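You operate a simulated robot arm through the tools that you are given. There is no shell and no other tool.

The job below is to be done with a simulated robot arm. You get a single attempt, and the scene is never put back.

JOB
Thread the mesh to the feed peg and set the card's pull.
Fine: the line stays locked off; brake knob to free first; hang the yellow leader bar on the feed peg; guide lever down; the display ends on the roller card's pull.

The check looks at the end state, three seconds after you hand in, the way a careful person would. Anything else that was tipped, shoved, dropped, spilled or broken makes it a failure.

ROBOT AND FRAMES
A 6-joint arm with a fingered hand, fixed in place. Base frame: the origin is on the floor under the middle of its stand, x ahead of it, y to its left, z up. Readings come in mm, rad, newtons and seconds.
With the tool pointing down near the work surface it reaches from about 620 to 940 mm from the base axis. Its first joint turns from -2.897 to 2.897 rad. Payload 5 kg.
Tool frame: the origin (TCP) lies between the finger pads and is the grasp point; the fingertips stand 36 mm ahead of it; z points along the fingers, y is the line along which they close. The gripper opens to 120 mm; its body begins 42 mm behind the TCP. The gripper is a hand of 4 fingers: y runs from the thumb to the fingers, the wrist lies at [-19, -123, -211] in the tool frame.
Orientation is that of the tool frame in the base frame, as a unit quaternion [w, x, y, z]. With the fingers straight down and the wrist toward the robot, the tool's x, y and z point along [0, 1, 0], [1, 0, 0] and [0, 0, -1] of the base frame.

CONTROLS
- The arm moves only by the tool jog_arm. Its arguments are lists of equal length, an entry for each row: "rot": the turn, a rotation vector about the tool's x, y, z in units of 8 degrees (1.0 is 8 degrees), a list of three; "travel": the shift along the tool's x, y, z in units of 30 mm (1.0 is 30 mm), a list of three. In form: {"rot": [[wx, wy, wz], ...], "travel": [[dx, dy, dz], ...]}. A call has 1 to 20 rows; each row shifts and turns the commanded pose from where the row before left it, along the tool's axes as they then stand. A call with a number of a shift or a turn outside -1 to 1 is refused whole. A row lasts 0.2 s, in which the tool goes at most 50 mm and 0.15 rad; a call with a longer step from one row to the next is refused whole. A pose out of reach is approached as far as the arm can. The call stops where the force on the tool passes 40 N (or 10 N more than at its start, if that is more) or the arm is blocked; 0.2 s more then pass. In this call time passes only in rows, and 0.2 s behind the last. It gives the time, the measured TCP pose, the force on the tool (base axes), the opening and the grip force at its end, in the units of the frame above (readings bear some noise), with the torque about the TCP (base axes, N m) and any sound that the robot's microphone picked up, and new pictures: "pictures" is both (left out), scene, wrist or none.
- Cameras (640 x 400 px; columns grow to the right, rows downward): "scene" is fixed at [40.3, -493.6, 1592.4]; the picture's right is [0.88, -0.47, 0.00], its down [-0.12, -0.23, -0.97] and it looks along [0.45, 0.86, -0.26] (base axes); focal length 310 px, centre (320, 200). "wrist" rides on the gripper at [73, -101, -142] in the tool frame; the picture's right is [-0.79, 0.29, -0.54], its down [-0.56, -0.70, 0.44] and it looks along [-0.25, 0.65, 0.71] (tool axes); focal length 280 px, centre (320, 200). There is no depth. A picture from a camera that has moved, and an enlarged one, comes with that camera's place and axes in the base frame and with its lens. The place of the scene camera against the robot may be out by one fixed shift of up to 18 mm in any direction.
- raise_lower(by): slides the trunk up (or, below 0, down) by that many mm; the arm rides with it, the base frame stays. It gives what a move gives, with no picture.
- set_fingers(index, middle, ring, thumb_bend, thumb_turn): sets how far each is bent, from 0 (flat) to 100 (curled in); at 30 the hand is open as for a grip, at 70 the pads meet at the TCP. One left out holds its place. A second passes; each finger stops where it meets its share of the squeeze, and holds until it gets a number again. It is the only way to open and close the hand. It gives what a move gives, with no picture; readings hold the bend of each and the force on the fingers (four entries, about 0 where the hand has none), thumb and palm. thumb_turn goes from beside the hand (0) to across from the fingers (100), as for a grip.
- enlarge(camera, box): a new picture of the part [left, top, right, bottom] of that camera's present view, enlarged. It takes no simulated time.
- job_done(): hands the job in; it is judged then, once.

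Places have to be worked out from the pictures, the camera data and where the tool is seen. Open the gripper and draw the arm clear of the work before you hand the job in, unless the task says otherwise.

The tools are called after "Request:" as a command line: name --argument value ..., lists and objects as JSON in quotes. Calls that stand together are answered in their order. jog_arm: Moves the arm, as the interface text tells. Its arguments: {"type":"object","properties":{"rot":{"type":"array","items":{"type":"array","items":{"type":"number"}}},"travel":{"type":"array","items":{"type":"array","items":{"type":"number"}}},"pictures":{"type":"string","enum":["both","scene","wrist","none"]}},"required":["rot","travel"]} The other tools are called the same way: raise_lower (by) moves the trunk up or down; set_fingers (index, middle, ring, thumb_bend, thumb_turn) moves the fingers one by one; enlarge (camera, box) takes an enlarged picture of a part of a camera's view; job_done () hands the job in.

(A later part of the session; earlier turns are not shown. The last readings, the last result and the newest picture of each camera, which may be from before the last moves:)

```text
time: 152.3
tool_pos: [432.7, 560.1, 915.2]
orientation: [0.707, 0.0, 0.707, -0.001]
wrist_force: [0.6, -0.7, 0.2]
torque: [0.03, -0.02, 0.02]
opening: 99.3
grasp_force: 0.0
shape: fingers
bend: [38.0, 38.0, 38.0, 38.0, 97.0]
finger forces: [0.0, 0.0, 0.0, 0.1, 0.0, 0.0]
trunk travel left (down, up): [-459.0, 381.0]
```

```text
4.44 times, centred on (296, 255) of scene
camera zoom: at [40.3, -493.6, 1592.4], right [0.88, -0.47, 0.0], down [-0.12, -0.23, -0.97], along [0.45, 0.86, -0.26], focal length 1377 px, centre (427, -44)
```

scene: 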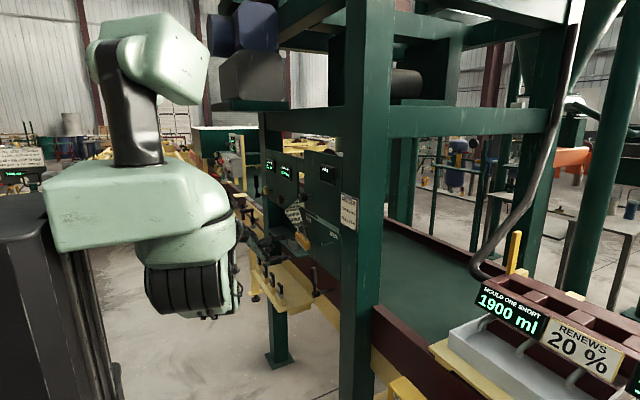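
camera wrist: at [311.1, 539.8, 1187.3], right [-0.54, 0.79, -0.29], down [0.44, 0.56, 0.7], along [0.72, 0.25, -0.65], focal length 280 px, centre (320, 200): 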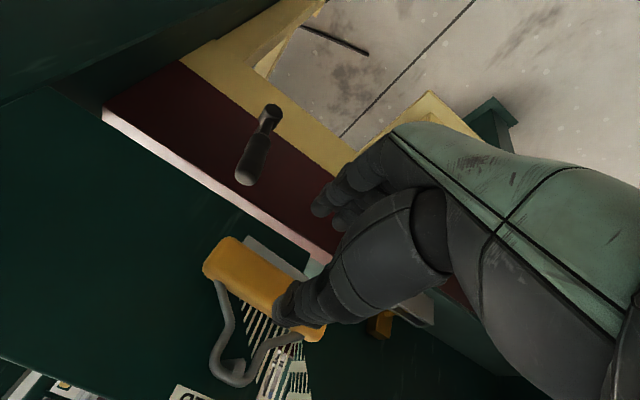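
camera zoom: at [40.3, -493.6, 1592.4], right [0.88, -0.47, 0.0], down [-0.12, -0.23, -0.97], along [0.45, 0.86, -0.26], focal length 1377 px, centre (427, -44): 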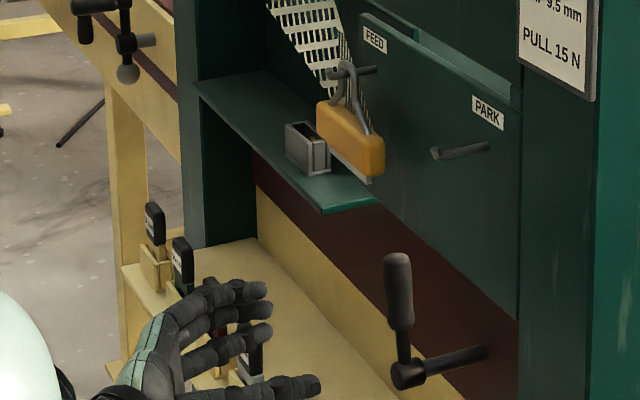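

The FEED bar looks right. I move to the lever handle's height (z≈965, y≈535) and then approach it with the open hand, ring finger curled away from the board's lower edge.

Request:
set_fingers --ring 100

Request:
jog_arm --rot '[[0, 0, 0], [0, 0, 0], [0, 0, 0], [0, 0, 0], [0, 0, 0]]' --travel '[[-0.83, -0.42, 0], [-0.83, -0.42, 0], [0, 0, 0.8], [0, 0, 0.8], [0, 0, 0.8]]'

Request:
enlarge --camera "scene" --box '[270, 240, 350, 300]'

Request:
enlarge --camera "wrist" --box '[160, 220, 360, 400]'

```text
time: 153.3
tool_pos: [431.2, 560.1, 915.0]
orientation: [0.708, 0.001, 0.707, -0.001]
wrist_force: [-0.5, 0.0, 0.1]
torque: [-0.05, 0.02, 0.03]
opening: 100.0
grasp_force: 0.0
shape: fingers
bend: [38.0, 38.0, 100.0, 38.0, 97.0]
finger forces: [0.0, 0.0, 0.1, 0.0, 0.0, 0.0]
trunk travel left (down, up): [-459.0, 381.0]
```

```text
time: 154.5
tool_pos: [504.9, 534.1, 964.8]
orientation: [0.706, 0.0, 0.708, 0.0]
wrist_force: [0.2, -0.8, 0.3]
torque: [0.0, 0.01, 0.0]
opening: 100.0
grasp_force: 0.1
shape: fingers
bend: [38.0, 38.0, 100.0, 38.0, 97.0]
finger forces: [0.0, 0.0, 0.0, 0.1, 0.0, 0.0]
trunk travel left (down, up): [-459.0, 381.0]
camera wrist: at [360.4, 432.4, 891.6], right [-0.54, 0.29, 0.79], down [0.44, -0.7, 0.56], along [0.71, 0.65, 0.25], focal length 280 px, centre (320, 200)
```

scene: 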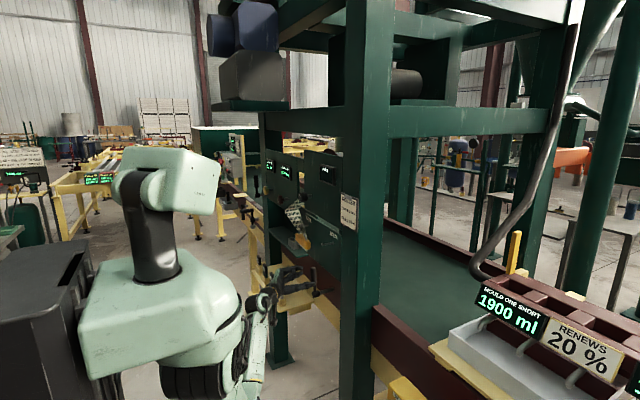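
wrist: 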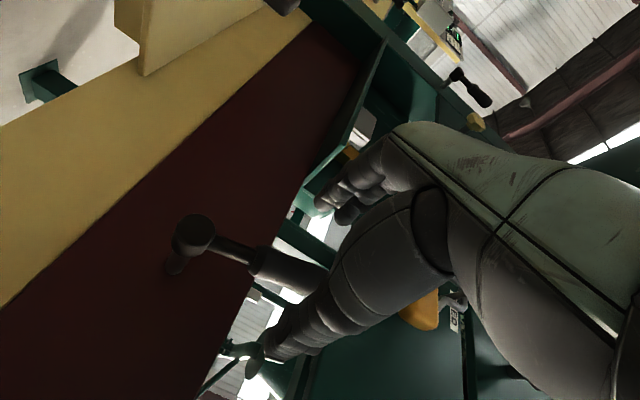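

```text
6.67 times, centred on (310, 270) of scene
camera zoom: at [40.3, -493.6, 1592.4], right [0.88, -0.47, 0.0], down [-0.12, -0.23, -0.97], along [0.45, 0.86, -0.26], focal length 2066 px, centre (387, -267)
```

zoom: 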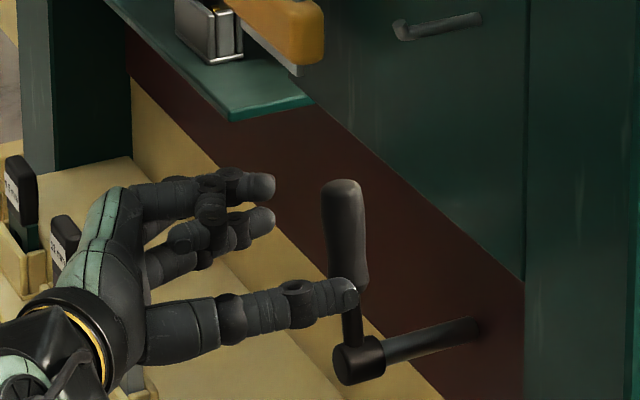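

```text
2.22 times, centred on (260, 310) of wrist
camera zoom: at [360.4, 432.4, 891.6], right [-0.54, 0.29, 0.79], down [0.44, -0.7, 0.56], along [0.71, 0.65, 0.25], focal length 623 px, centre (453, -44)
```

zoom: 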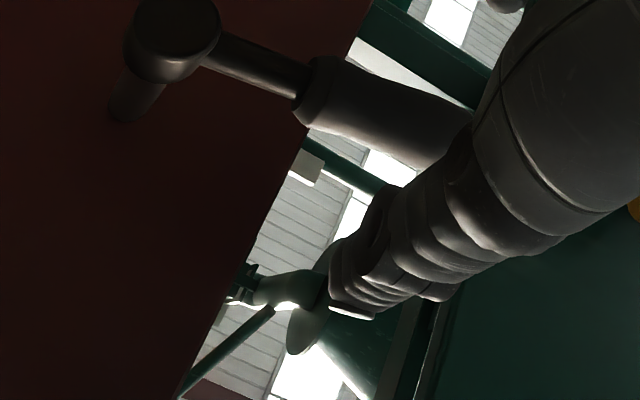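

The lever handle stands between the thumb and fingers. I advance to it.

Request:
jog_arm --rot '[[0, 0, 0], [0, 0, 0], [0, 0, 0]]' --travel '[[0, 0, 0.5], [0, 0, 0.5], [0, 0, 0.5]]' --pictures "none"

Request:
set_fingers --index 60 --middle 60 --thumb_bend 60

Request:
enlarge --camera "scene" --box '[270, 240, 350, 300]'

```text
time: 155.3
tool_pos: [550.4, 534.8, 963.2]
orientation: [0.708, 0.0, 0.706, -0.001]
wrist_force: [-0.4, 0.4, -0.3]
torque: [-0.01, 0.0, 0.0]
opening: 99.9
grasp_force: 0.1
shape: fingers
bend: [38.0, 38.0, 100.0, 38.0, 97.0]
finger forces: [0.1, 0.0, 0.1, 0.0, 0.0, 0.0]
trunk travel left (down, up): [-459.0, 381.0]
```

```text
time: 156.3
tool_pos: [549.3, 534.5, 964.0]
orientation: [0.708, 0.0, 0.706, 0.0]
wrist_force: [-0.5, 0.0, -0.2]
torque: [0.04, -0.01, 0.01]
opening: 35.0
grasp_force: 0.0
shape: fingers
bend: [60.0, 60.0, 100.0, 60.0, 97.0]
finger forces: [0.0, 0.1, 0.0, 0.0, 0.0, 0.1]
trunk travel left (down, up): [-459.0, 381.0]
```

```text
6.67 times, centred on (310, 270) of scene
camera zoom: at [40.3, -493.6, 1592.4], right [0.88, -0.47, 0.0], down [-0.12, -0.23, -0.97], along [0.45, 0.86, -0.26], focal length 2066 px, centre (387, -267)
```

zoom: 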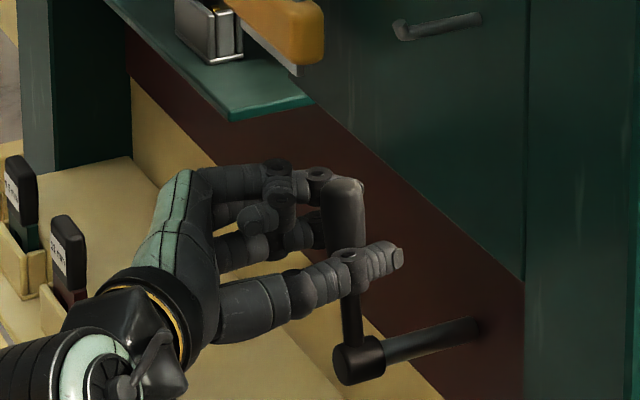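

The handle is between thumb and fingers; I close to grip it.

Request:
set_fingers --index 70 --middle 70 --thumb_bend 70

Request:
enlarge --camera "scene" --box '[270, 240, 350, 300]'

```text
time: 157.3
tool_pos: [549.9, 534.0, 964.6]
orientation: [0.708, 0.0, 0.707, 0.0]
wrist_force: [2.5, 0.1, 1.2]
torque: [-0.11, 0.0, 0.02]
opening: 18.2
grasp_force: 6.9
shape: fingers
bend: [67.0, 66.0, 100.0, 65.0, 97.0]
finger forces: [2.7, 3.8, 0.0, 0.0, 7.1, 0.1]
trunk travel left (down, up): [-459.0, 381.0]
```

```text
6.67 times, centred on (310, 270) of scene
camera zoom: at [40.3, -493.6, 1592.4], right [0.88, -0.47, 0.0], down [-0.12, -0.23, -0.97], along [0.45, 0.86, -0.26], focal length 2066 px, centre (387, -267)
```

zoom: 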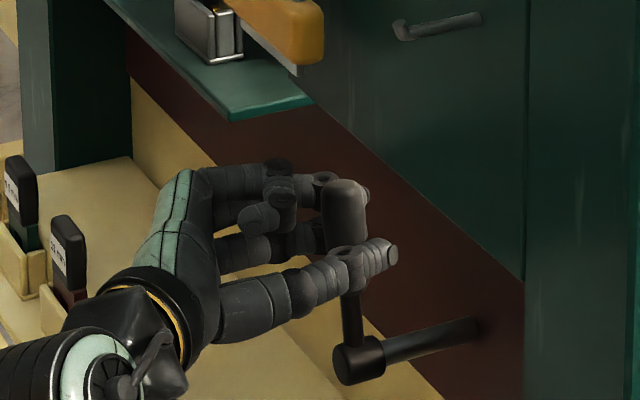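

I have the handle. I try swinging it toward −y (clockwise seen from the front) by ~12° about its hub and watch the forces.

Request:
jog_arm --rot '[[0, 0, 0.5], [0, 0, 0.5], [0, 0, 0.5]]' --travel '[[-0.033, -0.176, 0], [-0.033, -0.176, 0], [-0.033, -0.176, 0]]' --pictures "scene"

Request:
enlarge --camera "scene" --box '[270, 240, 350, 300]'

```text
time: 158.1
tool_pos: [550.3, 517.9, 966.4]
orientation: [0.704, 0.075, 0.703, 0.073]
wrist_force: [2.1, -0.5, -0.8]
torque: [-0.15, 0.03, 0.01]
opening: 18.0
grasp_force: 6.3
shape: fingers
bend: [67.0, 66.0, 100.0, 65.0, 97.0]
finger forces: [2.9, 3.7, 0.0, 0.1, 7.1, 0.1]
trunk travel left (down, up): [-459.0, 381.0]
```

scene: 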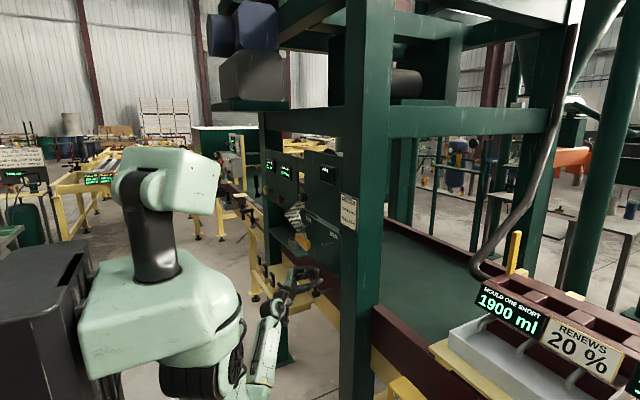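

```text
6.67 times, centred on (310, 270) of scene
camera zoom: at [40.3, -493.6, 1592.4], right [0.88, -0.47, 0.0], down [-0.12, -0.23, -0.97], along [0.45, 0.86, -0.26], focal length 2066 px, centre (387, -267)
```

zoom: 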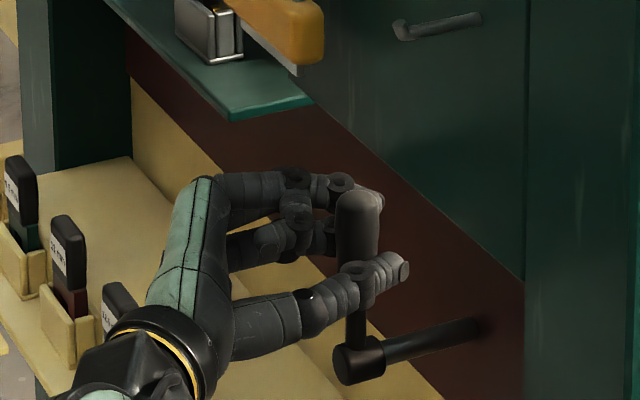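

The lever moves freely that way with almost no force. I continue the arc toward horizontal.

Request:
jog_arm --rot '[[0, 0, 0.75], [0, 0, 0.75], [0, 0, 0.75], [0, 0, 0.75], [0, 0, 0.75], [0, 0, 0.75]]' --travel '[[-0.05, -0.264, 0], [-0.05, -0.264, 0], [-0.05, -0.264, 0], [-0.05, -0.264, 0], [-0.05, -0.264, 0], [-0.05, -0.264, 0]]' --pictures "none"

Request:
enlarge --camera "scene" --box '[270, 240, 350, 300]'

```text
time: 159.5
tool_pos: [549.6, 474.5, 952.9]
orientation: [0.647, 0.287, 0.646, 0.286]
wrist_force: [1.2, 2.9, -5.6]
torque: [-0.2, 0.18, 0.09]
opening: 17.9
grasp_force: 7.6
shape: fingers
bend: [68.0, 66.0, 100.0, 65.0, 97.0]
finger forces: [2.7, 4.7, 0.1, 0.1, 7.8, 0.0]
trunk travel left (down, up): [-459.0, 381.0]
```

```text
6.67 times, centred on (310, 270) of scene
camera zoom: at [40.3, -493.6, 1592.4], right [0.88, -0.47, 0.0], down [-0.12, -0.23, -0.97], along [0.45, 0.86, -0.26], focal length 2066 px, centre (387, -267)
```

zoom: 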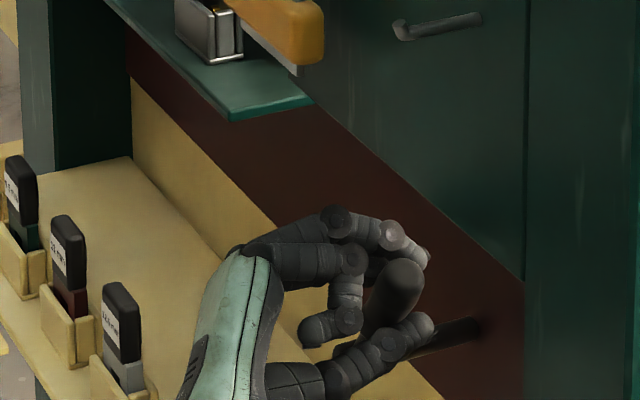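

Lever is at ~35° past vertical and still free. I continue the arc.

Request:
jog_arm --rot '[[0, 0, 0.75], [0, 0, 0.75], [0, 0, 0.75], [0, 0, 0.75], [0, 0, 0.75], [0, 0, 0.75], [0, 0, 0.75]]' --travel '[[0, -0.264, 0], [-0.03, -0.264, 0], [-0.05, -0.264, 0], [-0.05, -0.264, 0], [-0.05, -0.264, 0], [-0.05, -0.264, 0], [-0.05, -0.264, 0]]' --pictures "none"

Request:
enlarge --camera "scene" --box '[270, 240, 350, 300]'

Request:
enlarge --camera "scene" --box '[270, 150, 350, 250]'

```text
time: 161.2
tool_pos: [546.7, 449.9, 915.8]
orientation: [0.502, 0.494, 0.498, 0.506]
wrist_force: [9.6, 22.8, 19.0]
torque: [-0.87, -0.2, 0.62]
opening: 22.6
grasp_force: 18.3
shape: fingers
bend: [62.0, 60.0, 100.0, 67.0, 98.0]
finger forces: [13.4, 19.4, 0.0, 0.1, 3.7, 0.0]
trunk travel left (down, up): [-459.0, 381.0]
stopped in row 7: the force on the tool passed its limit at 43 N (the readings are from after the stop); the commanded pose is now the measured one
```

```text
6.67 times, centred on (310, 270) of scene
camera zoom: at [40.3, -493.6, 1592.4], right [0.88, -0.47, 0.0], down [-0.12, -0.23, -0.97], along [0.45, 0.86, -0.26], focal length 2066 px, centre (387, -267)
```

zoom: 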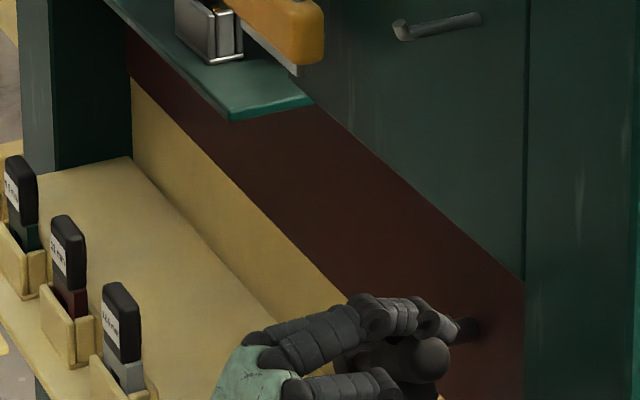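

```text
4.00 times, centred on (310, 200) of scene
camera zoom: at [40.3, -493.6, 1592.4], right [0.88, -0.47, 0.0], down [-0.12, -0.23, -0.97], along [0.45, 0.86, -0.26], focal length 1240 px, centre (360, 200)
```

zoom: 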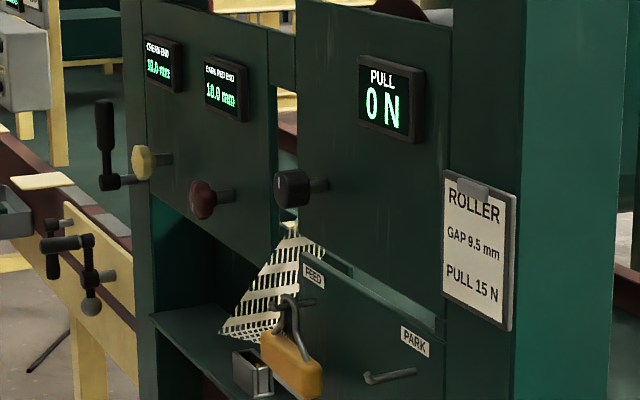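

The lever reached its stop (~70° toward −y) and the PULL display now reads 0 N — it is the right lever. I open the hand and check that it stays down.

Request:
set_fingers --index 40 --middle 40 --thumb_bend 40

Request:
enlarge --camera "scene" --box '[270, 240, 350, 300]'

Request:
enlarge --camera "scene" --box '[318, 158, 342, 188]'

```text
time: 162.2
tool_pos: [547.9, 446.0, 912.5]
orientation: [0.501, 0.497, 0.499, 0.503]
wrist_force: [0.0, -0.5, -0.7]
torque: [0.0, -0.03, 0.01]
opening: 93.8
grasp_force: 0.1
shape: fingers
bend: [40.0, 40.0, 100.0, 40.0, 98.0]
finger forces: [0.0, 0.0, 0.1, 0.0, 0.0, 0.1]
trunk travel left (down, up): [-459.0, 381.0]
```

```text
6.67 times, centred on (310, 270) of scene
camera zoom: at [40.3, -493.6, 1592.4], right [0.88, -0.47, 0.0], down [-0.12, -0.23, -0.97], along [0.45, 0.86, -0.26], focal length 2066 px, centre (387, -267)
```

zoom: 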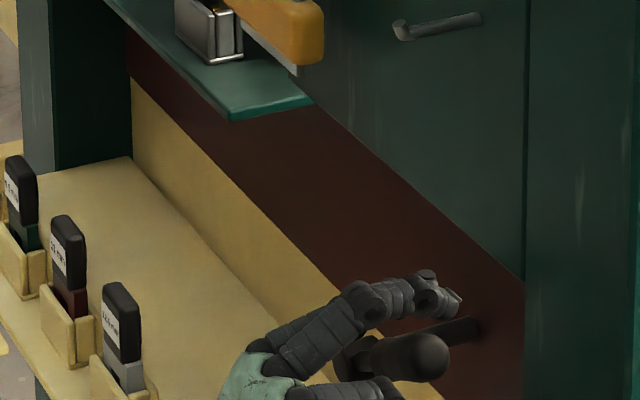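

```text
13.33 times, centred on (330, 173) of scene
camera zoom: at [40.3, -493.6, 1592.4], right [0.88, -0.47, 0.0], down [-0.12, -0.23, -0.97], along [0.45, 0.86, -0.26], focal length 4132 px, centre (187, 560)
```

zoom: 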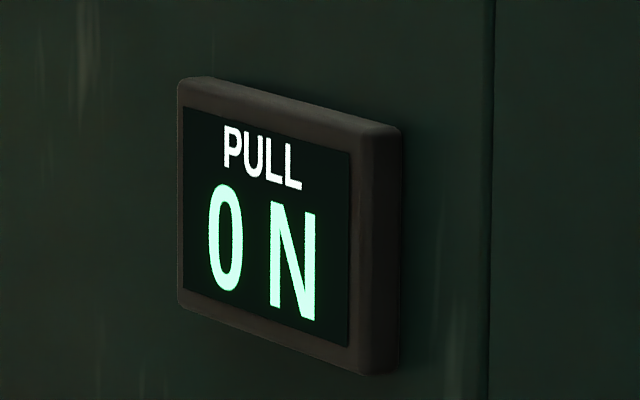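

The lever stays down and the display reads 0 N. I withdraw the hand straight back and raise the trunk toward the brake knob.

Request:
jog_arm --rot '[[0, 0, 0], [0, 0, 0], [0, 0, 0], [0, 0, 0], [0, 0, 0]]' --travel '[[0, 0, -0.5], [0, 0, -0.8], [0, 0, -0.8], [0, 0, -0.8], [0, 0, -0.8]]' --pictures "scene"

Request:
enlarge --camera "scene" --box '[270, 240, 350, 300]'

Request:
raise_lower --by 320

```text
time: 163.4
tool_pos: [437.7, 445.7, 911.7]
orientation: [0.502, 0.497, 0.499, 0.502]
wrist_force: [0.2, -0.3, 0.0]
torque: [0.03, 0.06, 0.0]
opening: 93.7
grasp_force: 0.0
shape: fingers
bend: [40.0, 40.0, 100.0, 40.0, 98.0]
finger forces: [0.0, 0.0, 0.0, 0.0, 0.1, 0.0]
trunk travel left (down, up): [-459.0, 381.0]
```

scene: 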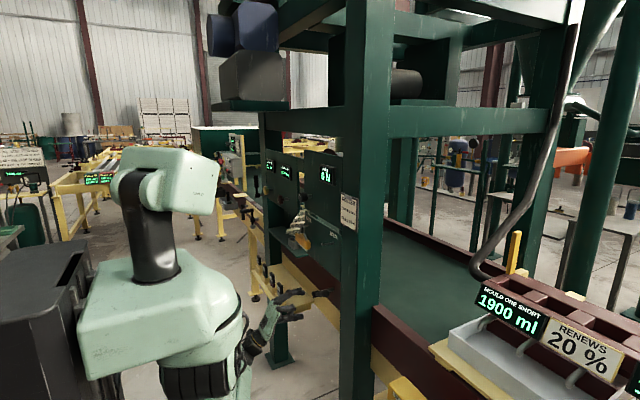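

```text
6.67 times, centred on (310, 270) of scene
camera zoom: at [40.3, -493.6, 1592.4], right [0.88, -0.47, 0.0], down [-0.12, -0.23, -0.97], along [0.45, 0.86, -0.26], focal length 2066 px, centre (387, -267)
```

zoom: 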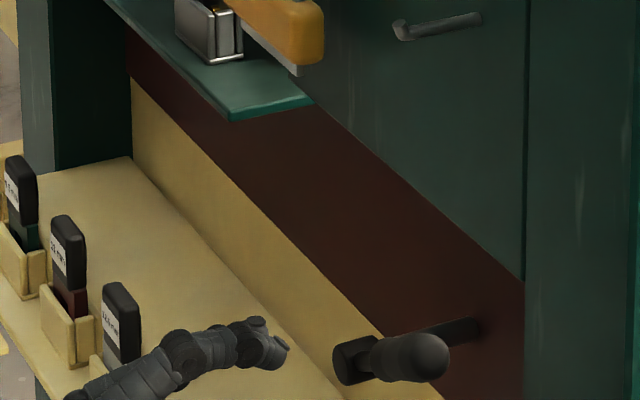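

```text
time: 166.5
tool_pos: [438.9, 445.7, 1231.8]
orientation: [0.501, 0.496, 0.499, 0.504]
wrist_force: [0.1, -0.2, 0.5]
torque: [0.02, 0.02, -0.02]
opening: 93.8
grasp_force: 0.0
shape: fingers
bend: [40.0, 40.0, 100.0, 40.0, 98.0]
finger forces: [0.0, 0.0, 0.1, 0.0, 0.1, 0.1]
trunk travel left (down, up): [-779.0, 61.0]
```

The lever rests down on its stop. I move in front of the brake knob and roll the hand back to about −150° so there's plenty of clockwise travel.

Request:
jog_arm --rot '[[0, 0, 0], [0, 0, 0], [0, 0, 0], [0, 0, 0], [0, 0, 0], [0, 0, -0.9375], [0, 0, -0.9375], [0, 0, -0.9375], [0, 0, -0.9375], [0, 0, -0.9375], [0, 0, -0.9375], [0, 0, -0.9375], [0, 0, -0.9375], [0, 0, -0.9375], [0, 0, -0.9375]]' --travel '[[0.86, 0.39, 0], [0.86, 0.39, 0], [0.86, 0.39, 0], [0.86, 0.39, 0], [0.86, 0.39, 0], [0, 0, 0], [0, 0, 0], [0, 0, 0], [0, 0, 0], [0, 0, 0], [0, 0, 0], [0, 0, 0], [0, 0, 0], [0, 0, 0], [0, 0, 0]]' --pictures "none"

Request:
jog_arm --rot '[[0, 0, -0.9375], [0, 0, -0.9375], [0, 0, -0.9375], [0, 0, -0.9375], [0, 0, -0.9375], [0, 0, -0.9375], [0, 0, -0.9375], [0, 0, -0.9375], [0, 0, -0.9375], [0, 0, -0.9375]]' --travel '[[0, 0, 0], [0, 0, 0], [0, 0, 0], [0, 0, 0], [0, 0, 0], [0, 0, 0], [0, 0, 0], [0, 0, 0], [0, 0, 0], [0, 0, 0]]'

```text
time: 169.7
tool_pos: [438.0, 575.5, 1291.3]
orientation: [0.704, 0.09, 0.699, 0.094]
wrist_force: [0.1, -1.2, 0.7]
torque: [-0.02, -0.04, -0.05]
opening: 93.8
grasp_force: 0.1
shape: fingers
bend: [40.0, 40.0, 100.0, 40.0, 98.0]
finger forces: [0.0, 0.1, 0.1, 0.0, 0.0, 0.0]
trunk travel left (down, up): [-779.0, 61.0]
```

```text
time: 171.9
tool_pos: [436.9, 576.3, 1290.3]
orientation: [0.615, -0.355, 0.608, -0.354]
wrist_force: [0.4, 0.3, 0.0]
torque: [-0.01, -0.02, -0.06]
opening: 94.2
grasp_force: 0.0
shape: fingers
bend: [40.0, 40.0, 100.0, 40.0, 98.0]
finger forces: [0.1, 0.1, 0.1, 0.0, 0.1, 0.0]
trunk travel left (down, up): [-779.0, 61.0]
camera wrist: at [292.7, 461.6, 1340.9], right [-0.55, 0.83, 0.14], down [0.43, 0.14, 0.89], along [0.72, 0.55, -0.44], focal length 280 px, centre (320, 200)
```

scene: 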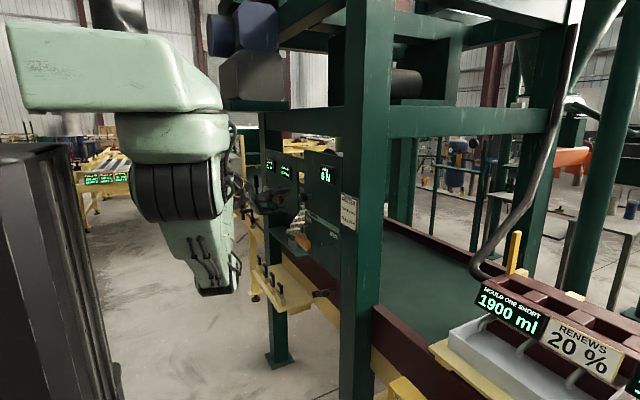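
wrist: 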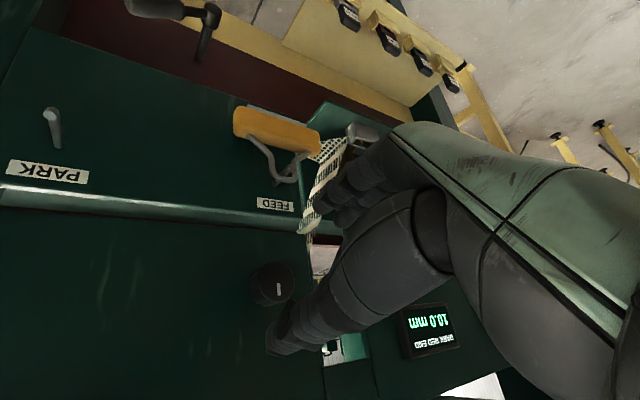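

The posture is fine and no warnings. I move in around the knob.

Request:
jog_arm --rot '[[0, 0, 0], [0, 0, 0], [0, 0, 0], [0, 0, 0]]' --travel '[[-0.115, 0.067, 0.75], [0, 0, 0.75], [0, 0, 0.75], [0, 0, 0.75]]'

Request:
enlarge --camera "wrist" --box '[220, 170, 380, 330]'

Request:
enlarge --camera "scene" --box '[260, 150, 350, 220]'

```text
time: 172.9
tool_pos: [529.8, 578.8, 1290.9]
orientation: [0.615, -0.353, 0.609, -0.354]
wrist_force: [-0.8, 0.0, 0.3]
torque: [-0.03, 0.0, -0.01]
opening: 94.0
grasp_force: 0.0
shape: fingers
bend: [40.0, 40.0, 100.0, 40.0, 98.0]
finger forces: [0.0, 0.1, 0.1, 0.0, 0.0, 0.0]
trunk travel left (down, up): [-779.0, 61.0]
camera wrist: at [385.7, 464.5, 1340.6], right [-0.55, 0.83, 0.14], down [0.44, 0.14, 0.89], along [0.72, 0.55, -0.43], focal length 280 px, centre (320, 200)
```

scene: 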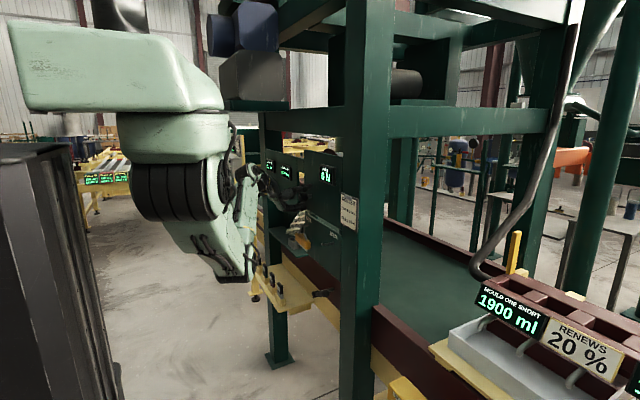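
wrist: 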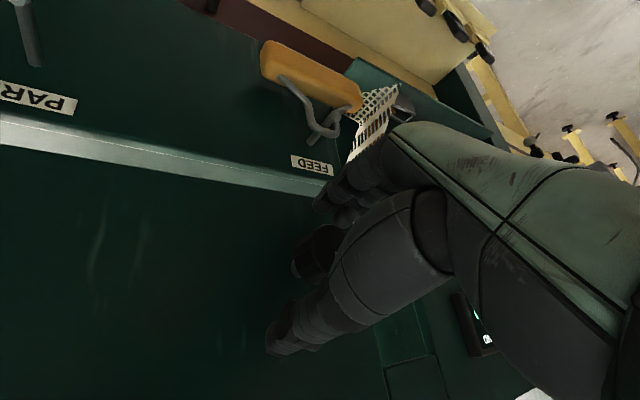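

```text
2.50 times, centred on (300, 250) of wrist
camera zoom: at [385.7, 464.5, 1340.6], right [-0.55, 0.83, 0.14], down [0.44, 0.14, 0.89], along [0.72, 0.55, -0.43], focal length 701 px, centre (370, 75)
```

zoom: 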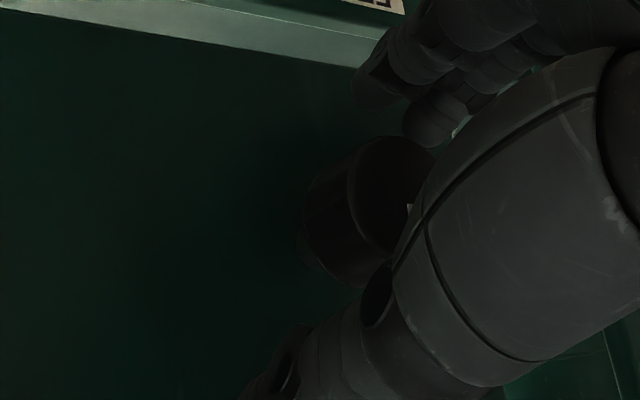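

```text
5.71 times, centred on (305, 185) of scene
camera zoom: at [40.3, -493.6, 1592.4], right [0.88, -0.47, 0.0], down [-0.12, -0.23, -0.97], along [0.45, 0.86, -0.26], focal length 1771 px, centre (406, 286)
```

zoom: 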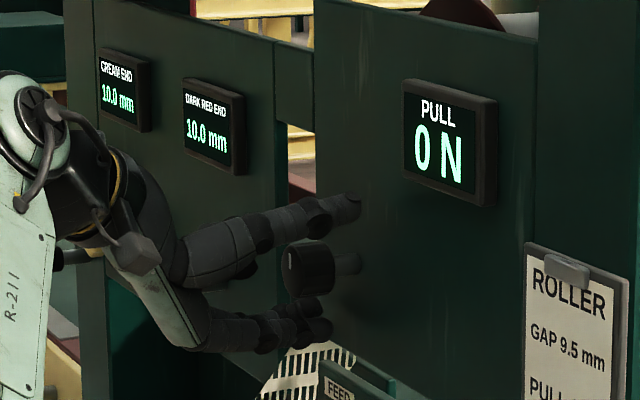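

The hand straddles the knob and the display is visible. I close on it and grip firmly.

Request:
set_fingers --index 62 --middle 62 --thumb_bend 62

Request:
set_fingers --index 72 --middle 72 --thumb_bend 72

Request:
enlarge --camera "scene" --box '[260, 150, 350, 220]'

```text
time: 173.9
tool_pos: [528.8, 579.2, 1291.1]
orientation: [0.616, -0.353, 0.609, -0.354]
wrist_force: [0.5, 1.5, -0.3]
torque: [0.01, 0.03, 0.02]
opening: 34.7
grasp_force: 2.6
shape: fingers
bend: [60.0, 61.0, 100.0, 60.0, 97.0]
finger forces: [2.5, 1.1, 0.0, 0.0, 1.5, 0.0]
trunk travel left (down, up): [-779.0, 61.0]
```

```text
time: 174.9
tool_pos: [529.7, 580.8, 1289.1]
orientation: [0.615, -0.354, 0.609, -0.355]
wrist_force: [5.3, 5.1, -3.8]
torque: [-0.01, -0.05, 0.01]
opening: 30.8
grasp_force: 16.0
shape: fingers
bend: [61.0, 64.0, 100.0, 63.0, 97.0]
finger forces: [10.6, 10.1, 0.1, 0.1, 12.0, 0.1]
trunk travel left (down, up): [-779.0, 61.0]
```

```text
5.71 times, centred on (305, 185) of scene
camera zoom: at [40.3, -493.6, 1592.4], right [0.88, -0.47, 0.0], down [-0.12, -0.23, -0.97], along [0.45, 0.86, -0.26], focal length 1771 px, centre (406, 286)
```

zoom: 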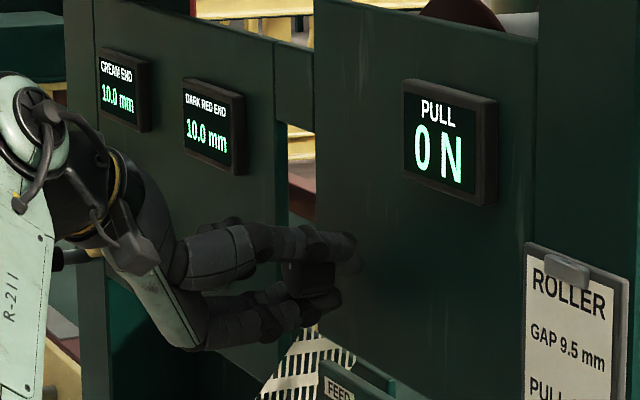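

The grip is good (11/10/12 N). I turn the knob clockwise by ~16° and read the display.

Request:
jog_arm --rot '[[0, 0, 0.5], [0, 0, 0.5], [0, 0, 0.5], [0, 0, 0.5]]' --travel '[[0, 0, 0], [0, 0, 0], [0, 0, 0], [0, 0, 0]]' --pictures "none"

Request:
enlarge --camera "scene" --box '[260, 150, 350, 220]'

```text
time: 175.9
tool_pos: [528.5, 580.2, 1289.7]
orientation: [0.659, -0.265, 0.652, -0.265]
wrist_force: [7.8, 3.5, -3.1]
torque: [-0.05, -0.01, -0.09]
opening: 30.6
grasp_force: 16.6
shape: fingers
bend: [61.0, 64.0, 100.0, 63.0, 97.0]
finger forces: [11.1, 9.8, 0.1, 0.0, 12.2, 0.0]
trunk travel left (down, up): [-779.0, 61.0]
```

```text
5.71 times, centred on (305, 185) of scene
camera zoom: at [40.3, -493.6, 1592.4], right [0.88, -0.47, 0.0], down [-0.12, -0.23, -0.97], along [0.45, 0.86, -0.26], focal length 1771 px, centre (406, 286)
```

zoom: 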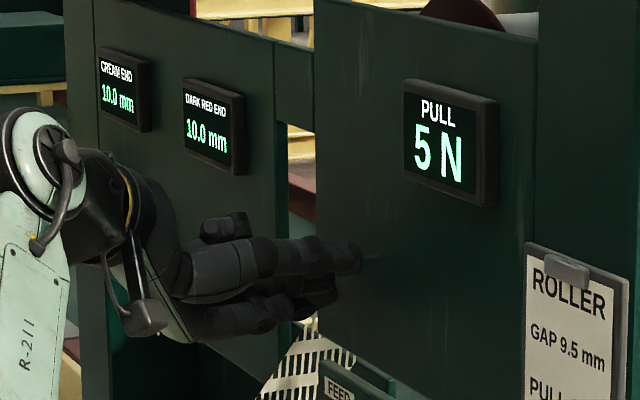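

5 N after 16° — so clockwise increases pull. I turn ~12° more and read again.

Request:
jog_arm --rot '[[0, 0, 0.5], [0, 0, 0.5], [0, 0, 0.5]]' --travel '[[0, 0, 0], [0, 0, 0], [0, 0, 0]]' --pictures "none"

Request:
enlarge --camera "scene" --box '[318, 158, 342, 188]'

```text
time: 176.7
tool_pos: [529.6, 579.9, 1289.8]
orientation: [0.683, -0.196, 0.677, -0.194]
wrist_force: [6.7, 2.2, -1.4]
torque: [-0.04, -0.06, -0.15]
opening: 30.8
grasp_force: 16.4
shape: fingers
bend: [61.0, 65.0, 100.0, 63.0, 97.0]
finger forces: [10.7, 10.1, 0.0, 0.0, 12.6, 0.0]
trunk travel left (down, up): [-779.0, 61.0]
```

```text
13.33 times, centred on (330, 173) of scene
camera zoom: at [40.3, -493.6, 1592.4], right [0.88, -0.47, 0.0], down [-0.12, -0.23, -0.97], along [0.45, 0.86, -0.26], focal length 4132 px, centre (187, 560)
```

zoom: 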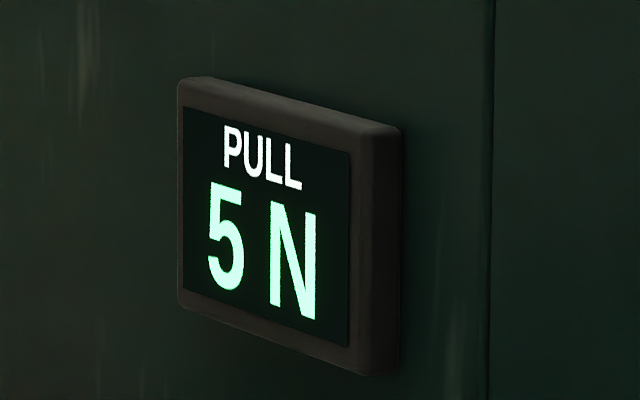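

Still 5 N at ~28°, so the display steps in 5 N increments. I continue clockwise in small steps, noting where it changes.

Request:
jog_arm --rot '[[0, 0, 0.5], [0, 0, 0.5], [0, 0, 0.5]]' --travel '[[0, 0, 0], [0, 0, 0], [0, 0, 0]]' --pictures "none"

Request:
enlarge --camera "scene" --box '[318, 158, 342, 188]'

Request:
jog_arm --rot '[[0, 0, 0.5], [0, 0, 0.5]]' --travel '[[0, 0, 0], [0, 0, 0]]' --pictures "none"

Request:
enlarge --camera "scene" --box '[318, 158, 342, 188]'

```text
time: 177.5
tool_pos: [529.5, 581.1, 1290.9]
orientation: [0.699, -0.123, 0.694, -0.123]
wrist_force: [8.0, 2.3, -0.6]
torque: [-0.03, 0.0, -0.19]
opening: 30.5
grasp_force: 16.5
shape: fingers
bend: [61.0, 65.0, 100.0, 63.0, 96.0]
finger forces: [10.8, 10.2, 0.1, 0.0, 12.6, 0.1]
trunk travel left (down, up): [-779.0, 61.0]
```

```text
13.33 times, centred on (330, 173) of scene
camera zoom: at [40.3, -493.6, 1592.4], right [0.88, -0.47, 0.0], down [-0.12, -0.23, -0.97], along [0.45, 0.86, -0.26], focal length 4132 px, centre (187, 560)
```

zoom: 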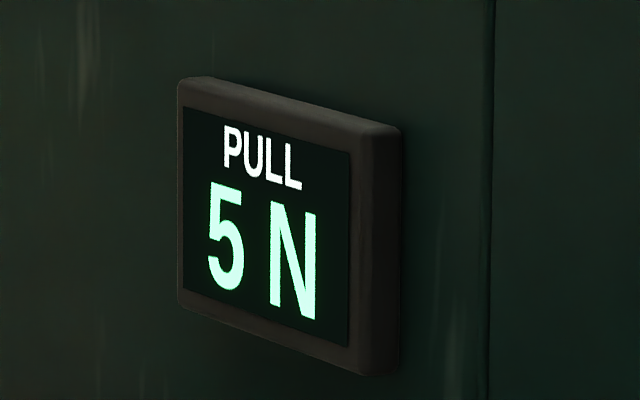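

```text
time: 178.1
tool_pos: [529.1, 580.0, 1290.8]
orientation: [0.705, -0.075, 0.701, -0.073]
wrist_force: [6.4, 2.6, -1.6]
torque: [-0.08, 0.05, -0.12]
opening: 30.7
grasp_force: 16.3
shape: fingers
bend: [61.0, 65.0, 100.0, 63.0, 96.0]
finger forces: [10.9, 10.1, 0.0, 0.0, 12.5, 0.1]
trunk travel left (down, up): [-779.0, 61.0]
```

```text
13.33 times, centred on (330, 173) of scene
camera zoom: at [40.3, -493.6, 1592.4], right [0.88, -0.47, 0.0], down [-0.12, -0.23, -0.97], along [0.45, 0.86, -0.26], focal length 4132 px, centre (187, 560)
```

zoom: 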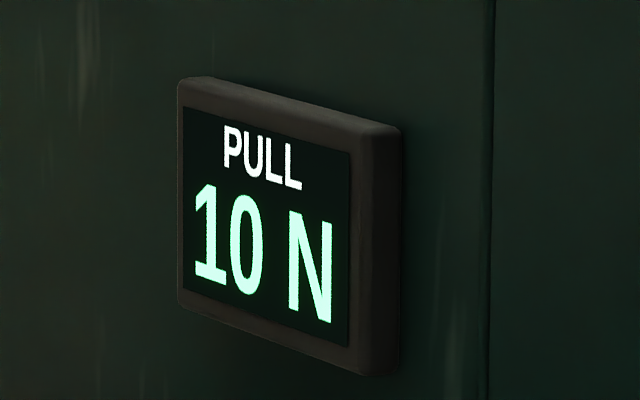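

10 N at ~48°. With ~30° per step, 15 N should appear near 75° and be centred near 88°. I continue.

Request:
jog_arm --rot '[[0, 0, 0.5], [0, 0, 0.5], [0, 0, 0.5], [0, 0, 0.5], [0, 0, 0.5]]' --travel '[[0, 0, 0], [0, 0, 0], [0, 0, 0], [0, 0, 0], [0, 0, 0]]' --pictures "none"

Request:
enlarge --camera "scene" --box '[318, 158, 342, 188]'

Request:
jog_arm --rot '[[0, 0, 0.5], [0, 0, 0.5]]' --travel '[[0, 0, 0], [0, 0, 0]]' --pictures "none"

Request:
enlarge --camera "scene" --box '[318, 158, 342, 188]'

```text
time: 179.3
tool_pos: [528.7, 580.8, 1289.9]
orientation: [0.708, 0.048, 0.703, 0.05]
wrist_force: [7.2, 2.2, 0.4]
torque: [-0.05, 0.1, -0.12]
opening: 30.2
grasp_force: 16.9
shape: fingers
bend: [61.0, 65.0, 100.0, 63.0, 96.0]
finger forces: [10.5, 10.3, 0.0, 0.0, 12.8, 0.0]
trunk travel left (down, up): [-779.0, 61.0]
```

```text
13.33 times, centred on (330, 173) of scene
camera zoom: at [40.3, -493.6, 1592.4], right [0.88, -0.47, 0.0], down [-0.12, -0.23, -0.97], along [0.45, 0.86, -0.26], focal length 4132 px, centre (187, 560)
```

zoom: 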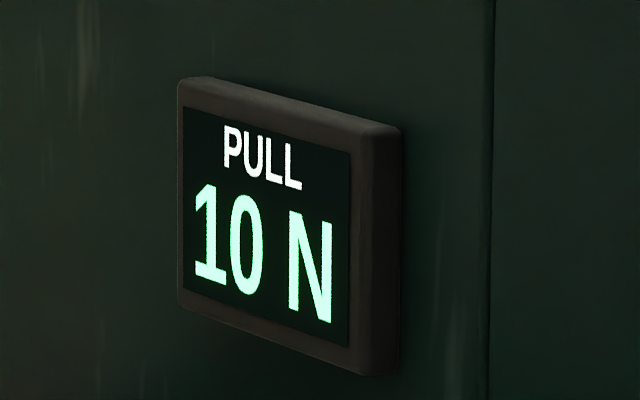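

```text
time: 179.9
tool_pos: [529.8, 580.6, 1291.3]
orientation: [0.702, 0.097, 0.698, 0.1]
wrist_force: [9.6, 2.3, 0.7]
torque: [-0.03, 0.09, -0.11]
opening: 30.4
grasp_force: 17.2
shape: fingers
bend: [61.0, 65.0, 100.0, 63.0, 96.0]
finger forces: [11.1, 10.8, 0.1, 0.0, 12.4, 0.0]
trunk travel left (down, up): [-779.0, 61.0]
```

```text
13.33 times, centred on (330, 173) of scene
camera zoom: at [40.3, -493.6, 1592.4], right [0.88, -0.47, 0.0], down [-0.12, -0.23, -0.97], along [0.45, 0.86, -0.26], focal length 4132 px, centre (187, 560)
```

zoom: 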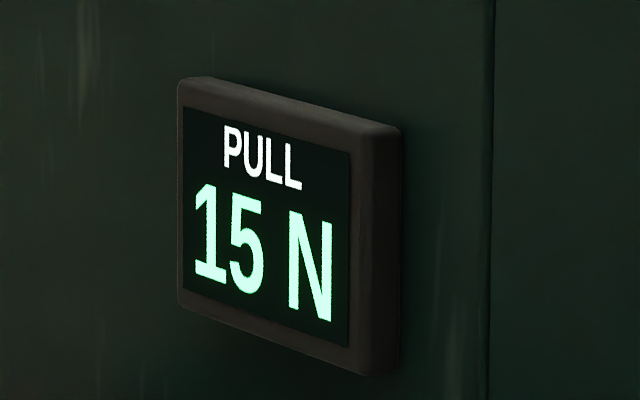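

15 N appears at ~76°. I turn ~10° more to sit in the middle of that step, and verify.

Request:
jog_arm --rot '[[0, 0, 0.5], [0, 0, 0.5], [0, 0, 0.3]]' --travel '[[0, 0, 0], [0, 0, 0], [0, 0, 0]]' --pictures "none"

Request:
enlarge --camera "scene" --box '[318, 158, 342, 188]'

```text
time: 180.7
tool_pos: [530.1, 580.2, 1290.0]
orientation: [0.691, 0.16, 0.686, 0.164]
wrist_force: [11.9, 4.8, 3.7]
torque: [0.01, 0.05, -0.07]
opening: 30.6
grasp_force: 17.6
shape: fingers
bend: [61.0, 65.0, 100.0, 64.0, 96.0]
finger forces: [11.9, 12.1, 0.0, 0.1, 11.7, 0.0]
trunk travel left (down, up): [-779.0, 61.0]
```

```text
13.33 times, centred on (330, 173) of scene
camera zoom: at [40.3, -493.6, 1592.4], right [0.88, -0.47, 0.0], down [-0.12, -0.23, -0.97], along [0.45, 0.86, -0.26], focal length 4132 px, centre (187, 560)
```

zoom: 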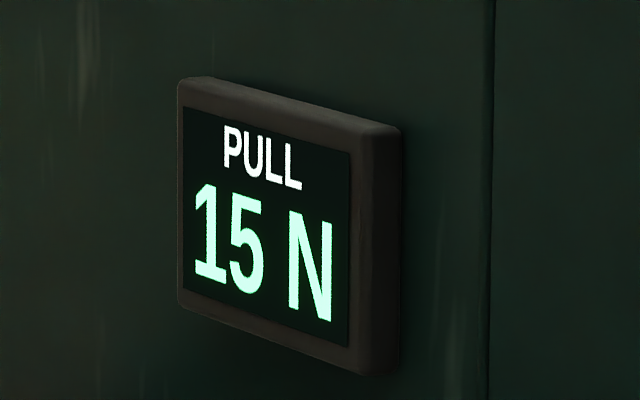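

The display holds 15 N mid-step. I open the hand and confirm it stays.

Request:
set_fingers --index 40 --middle 40 --thumb_bend 40

Request:
jog_arm --rot '[[0, 0, 0], [0, 0, 0], [0, 0, 0], [0, 0, 0], [0, 0, 0]]' --travel '[[0, 0, -0.5], [0, 0, -0.8], [0, 0, -0.8], [0, 0, -0.8], [0, 0, -0.8]]'

Request:
enlarge --camera "scene" --box '[260, 150, 356, 220]'

Request:
enlarge --camera "scene" --box '[276, 205, 356, 305]'

```text
time: 181.7
tool_pos: [527.2, 579.0, 1291.7]
orientation: [0.691, 0.159, 0.686, 0.164]
wrist_force: [0.2, -0.6, -0.1]
torque: [0.02, 0.01, 0.01]
opening: 93.8
grasp_force: 0.1
shape: fingers
bend: [40.0, 40.0, 100.0, 40.0, 97.0]
finger forces: [0.0, 0.0, 0.1, 0.1, 0.0, 0.0]
trunk travel left (down, up): [-779.0, 61.0]
```

```text
time: 182.9
tool_pos: [414.5, 580.3, 1290.2]
orientation: [0.691, 0.159, 0.686, 0.165]
wrist_force: [0.4, -0.6, 0.3]
torque: [-0.02, -0.01, 0.01]
opening: 93.6
grasp_force: 0.1
shape: fingers
bend: [40.0, 40.0, 100.0, 40.0, 97.0]
finger forces: [0.0, 0.1, 0.1, 0.1, 0.0, 0.1]
trunk travel left (down, up): [-779.0, 61.0]
camera wrist: at [272.1, 520.2, 1179.5], right [-0.55, -0.09, 0.83], down [0.45, -0.87, 0.19], along [0.71, 0.48, 0.52], focal length 280 px, centre (320, 200)
```

scene: 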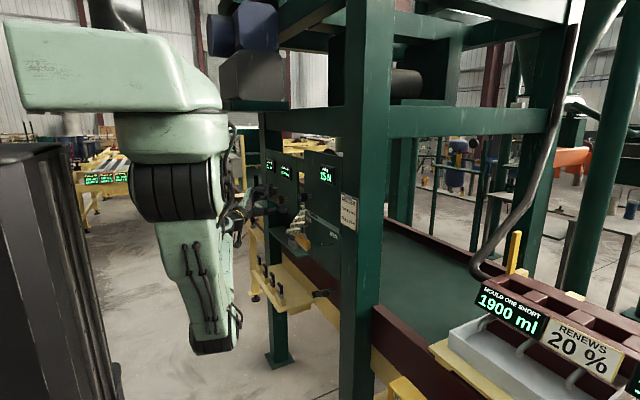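
wrist: 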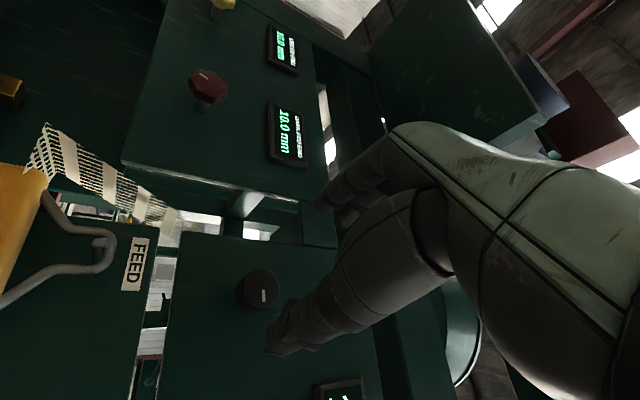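

```text
5.71 times, centred on (308, 185) of scene
camera zoom: at [40.3, -493.6, 1592.4], right [0.88, -0.47, 0.0], down [-0.12, -0.23, -0.97], along [0.45, 0.86, -0.26], focal length 1771 px, centre (389, 286)
```

zoom: 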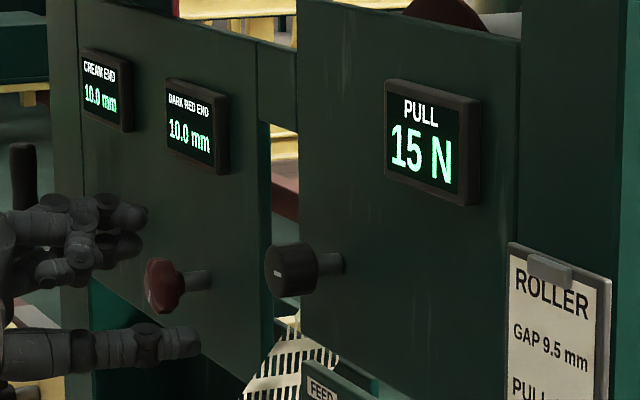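

```text
4.00 times, centred on (316, 255) of scene
camera zoom: at [40.3, -493.6, 1592.4], right [0.88, -0.47, 0.0], down [-0.12, -0.23, -0.97], along [0.45, 0.86, -0.26], focal length 1240 px, centre (336, -20)
```

zoom: 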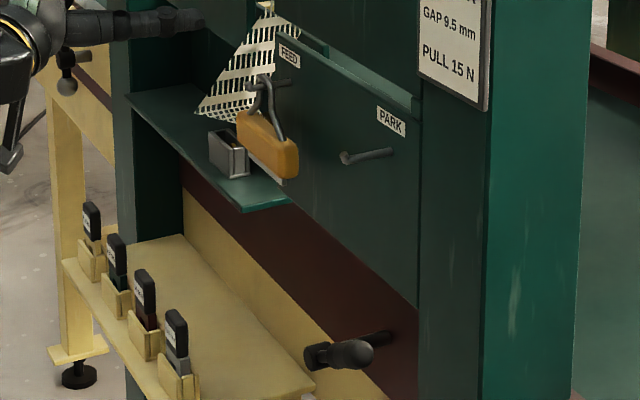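

Display 15 N, bar on FEED. The lever sits at roughly 60° from vertical though; before finishing I want to be sure it is truly at its lower stop, so I'll go back and press it down gently. First I return to lever height.

Request:
enlarge --camera "scene" --box '[296, 268, 352, 308]'

Request:
raise_lower --by -320

Request:
jog_arm --rot '[[0, 0, 0], [0, 0, 0], [0, 0, 0], [0, 0, 0], [0, 0, 0], [0, 0, 0.88], [0, 0, 0.88], [0, 0, 0.88], [0, 0, 0.88], [0, 0, 0.88]]' --travel '[[-0.37, -0.82, 0], [-0.37, -0.82, 0], [-0.37, -0.82, 0], [-0.37, -0.82, 0], [-0.37, -0.82, 0], [0, 0, 0], [0, 0, 0], [0, 0, 0], [0, 0, 0], [0, 0, 0]]'

```text
10.00 times, centred on (324, 288) of scene
camera zoom: at [40.3, -493.6, 1592.4], right [0.88, -0.47, 0.0], down [-0.12, -0.23, -0.97], along [0.45, 0.86, -0.26], focal length 3099 px, centre (280, -680)
```

zoom: 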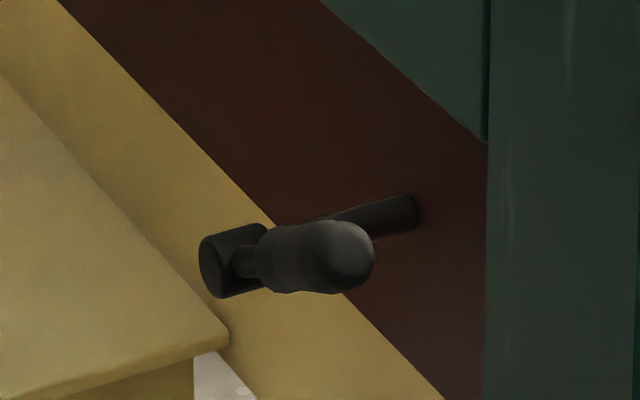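

```text
time: 186.1
tool_pos: [415.4, 578.8, 971.4]
orientation: [0.691, 0.16, 0.686, 0.164]
wrist_force: [0.2, 1.2, 0.8]
torque: [0.01, -0.02, -0.01]
opening: 93.5
grasp_force: 0.0
shape: fingers
bend: [40.0, 40.0, 100.0, 40.0, 97.0]
finger forces: [0.0, 0.0, 0.0, 0.0, 0.0, 0.0]
trunk travel left (down, up): [-459.0, 381.0]
```

```text
time: 188.3
tool_pos: [415.9, 445.8, 965.3]
orientation: [0.609, 0.359, 0.606, 0.365]
wrist_force: [0.4, 0.6, -0.7]
torque: [0.01, -0.06, 0.01]
opening: 94.0
grasp_force: 0.1
shape: fingers
bend: [40.0, 40.0, 100.0, 40.0, 97.0]
finger forces: [0.0, 0.1, 0.0, 0.1, 0.0, 0.0]
trunk travel left (down, up): [-459.0, 381.0]
camera wrist: at [273.0, 459.8, 841.1], right [-0.55, -0.56, 0.62], down [0.45, -0.82, -0.35], along [0.71, 0.09, 0.7], focal length 280 px, centre (320, 200)
```

scene: 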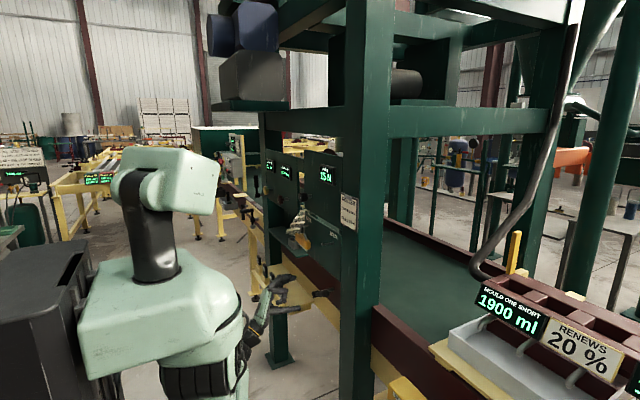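
wrist: 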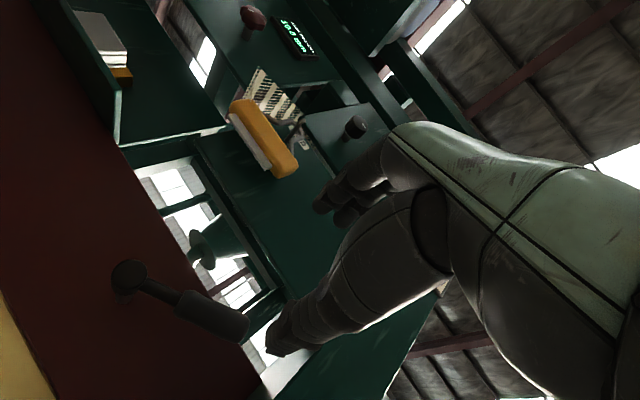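

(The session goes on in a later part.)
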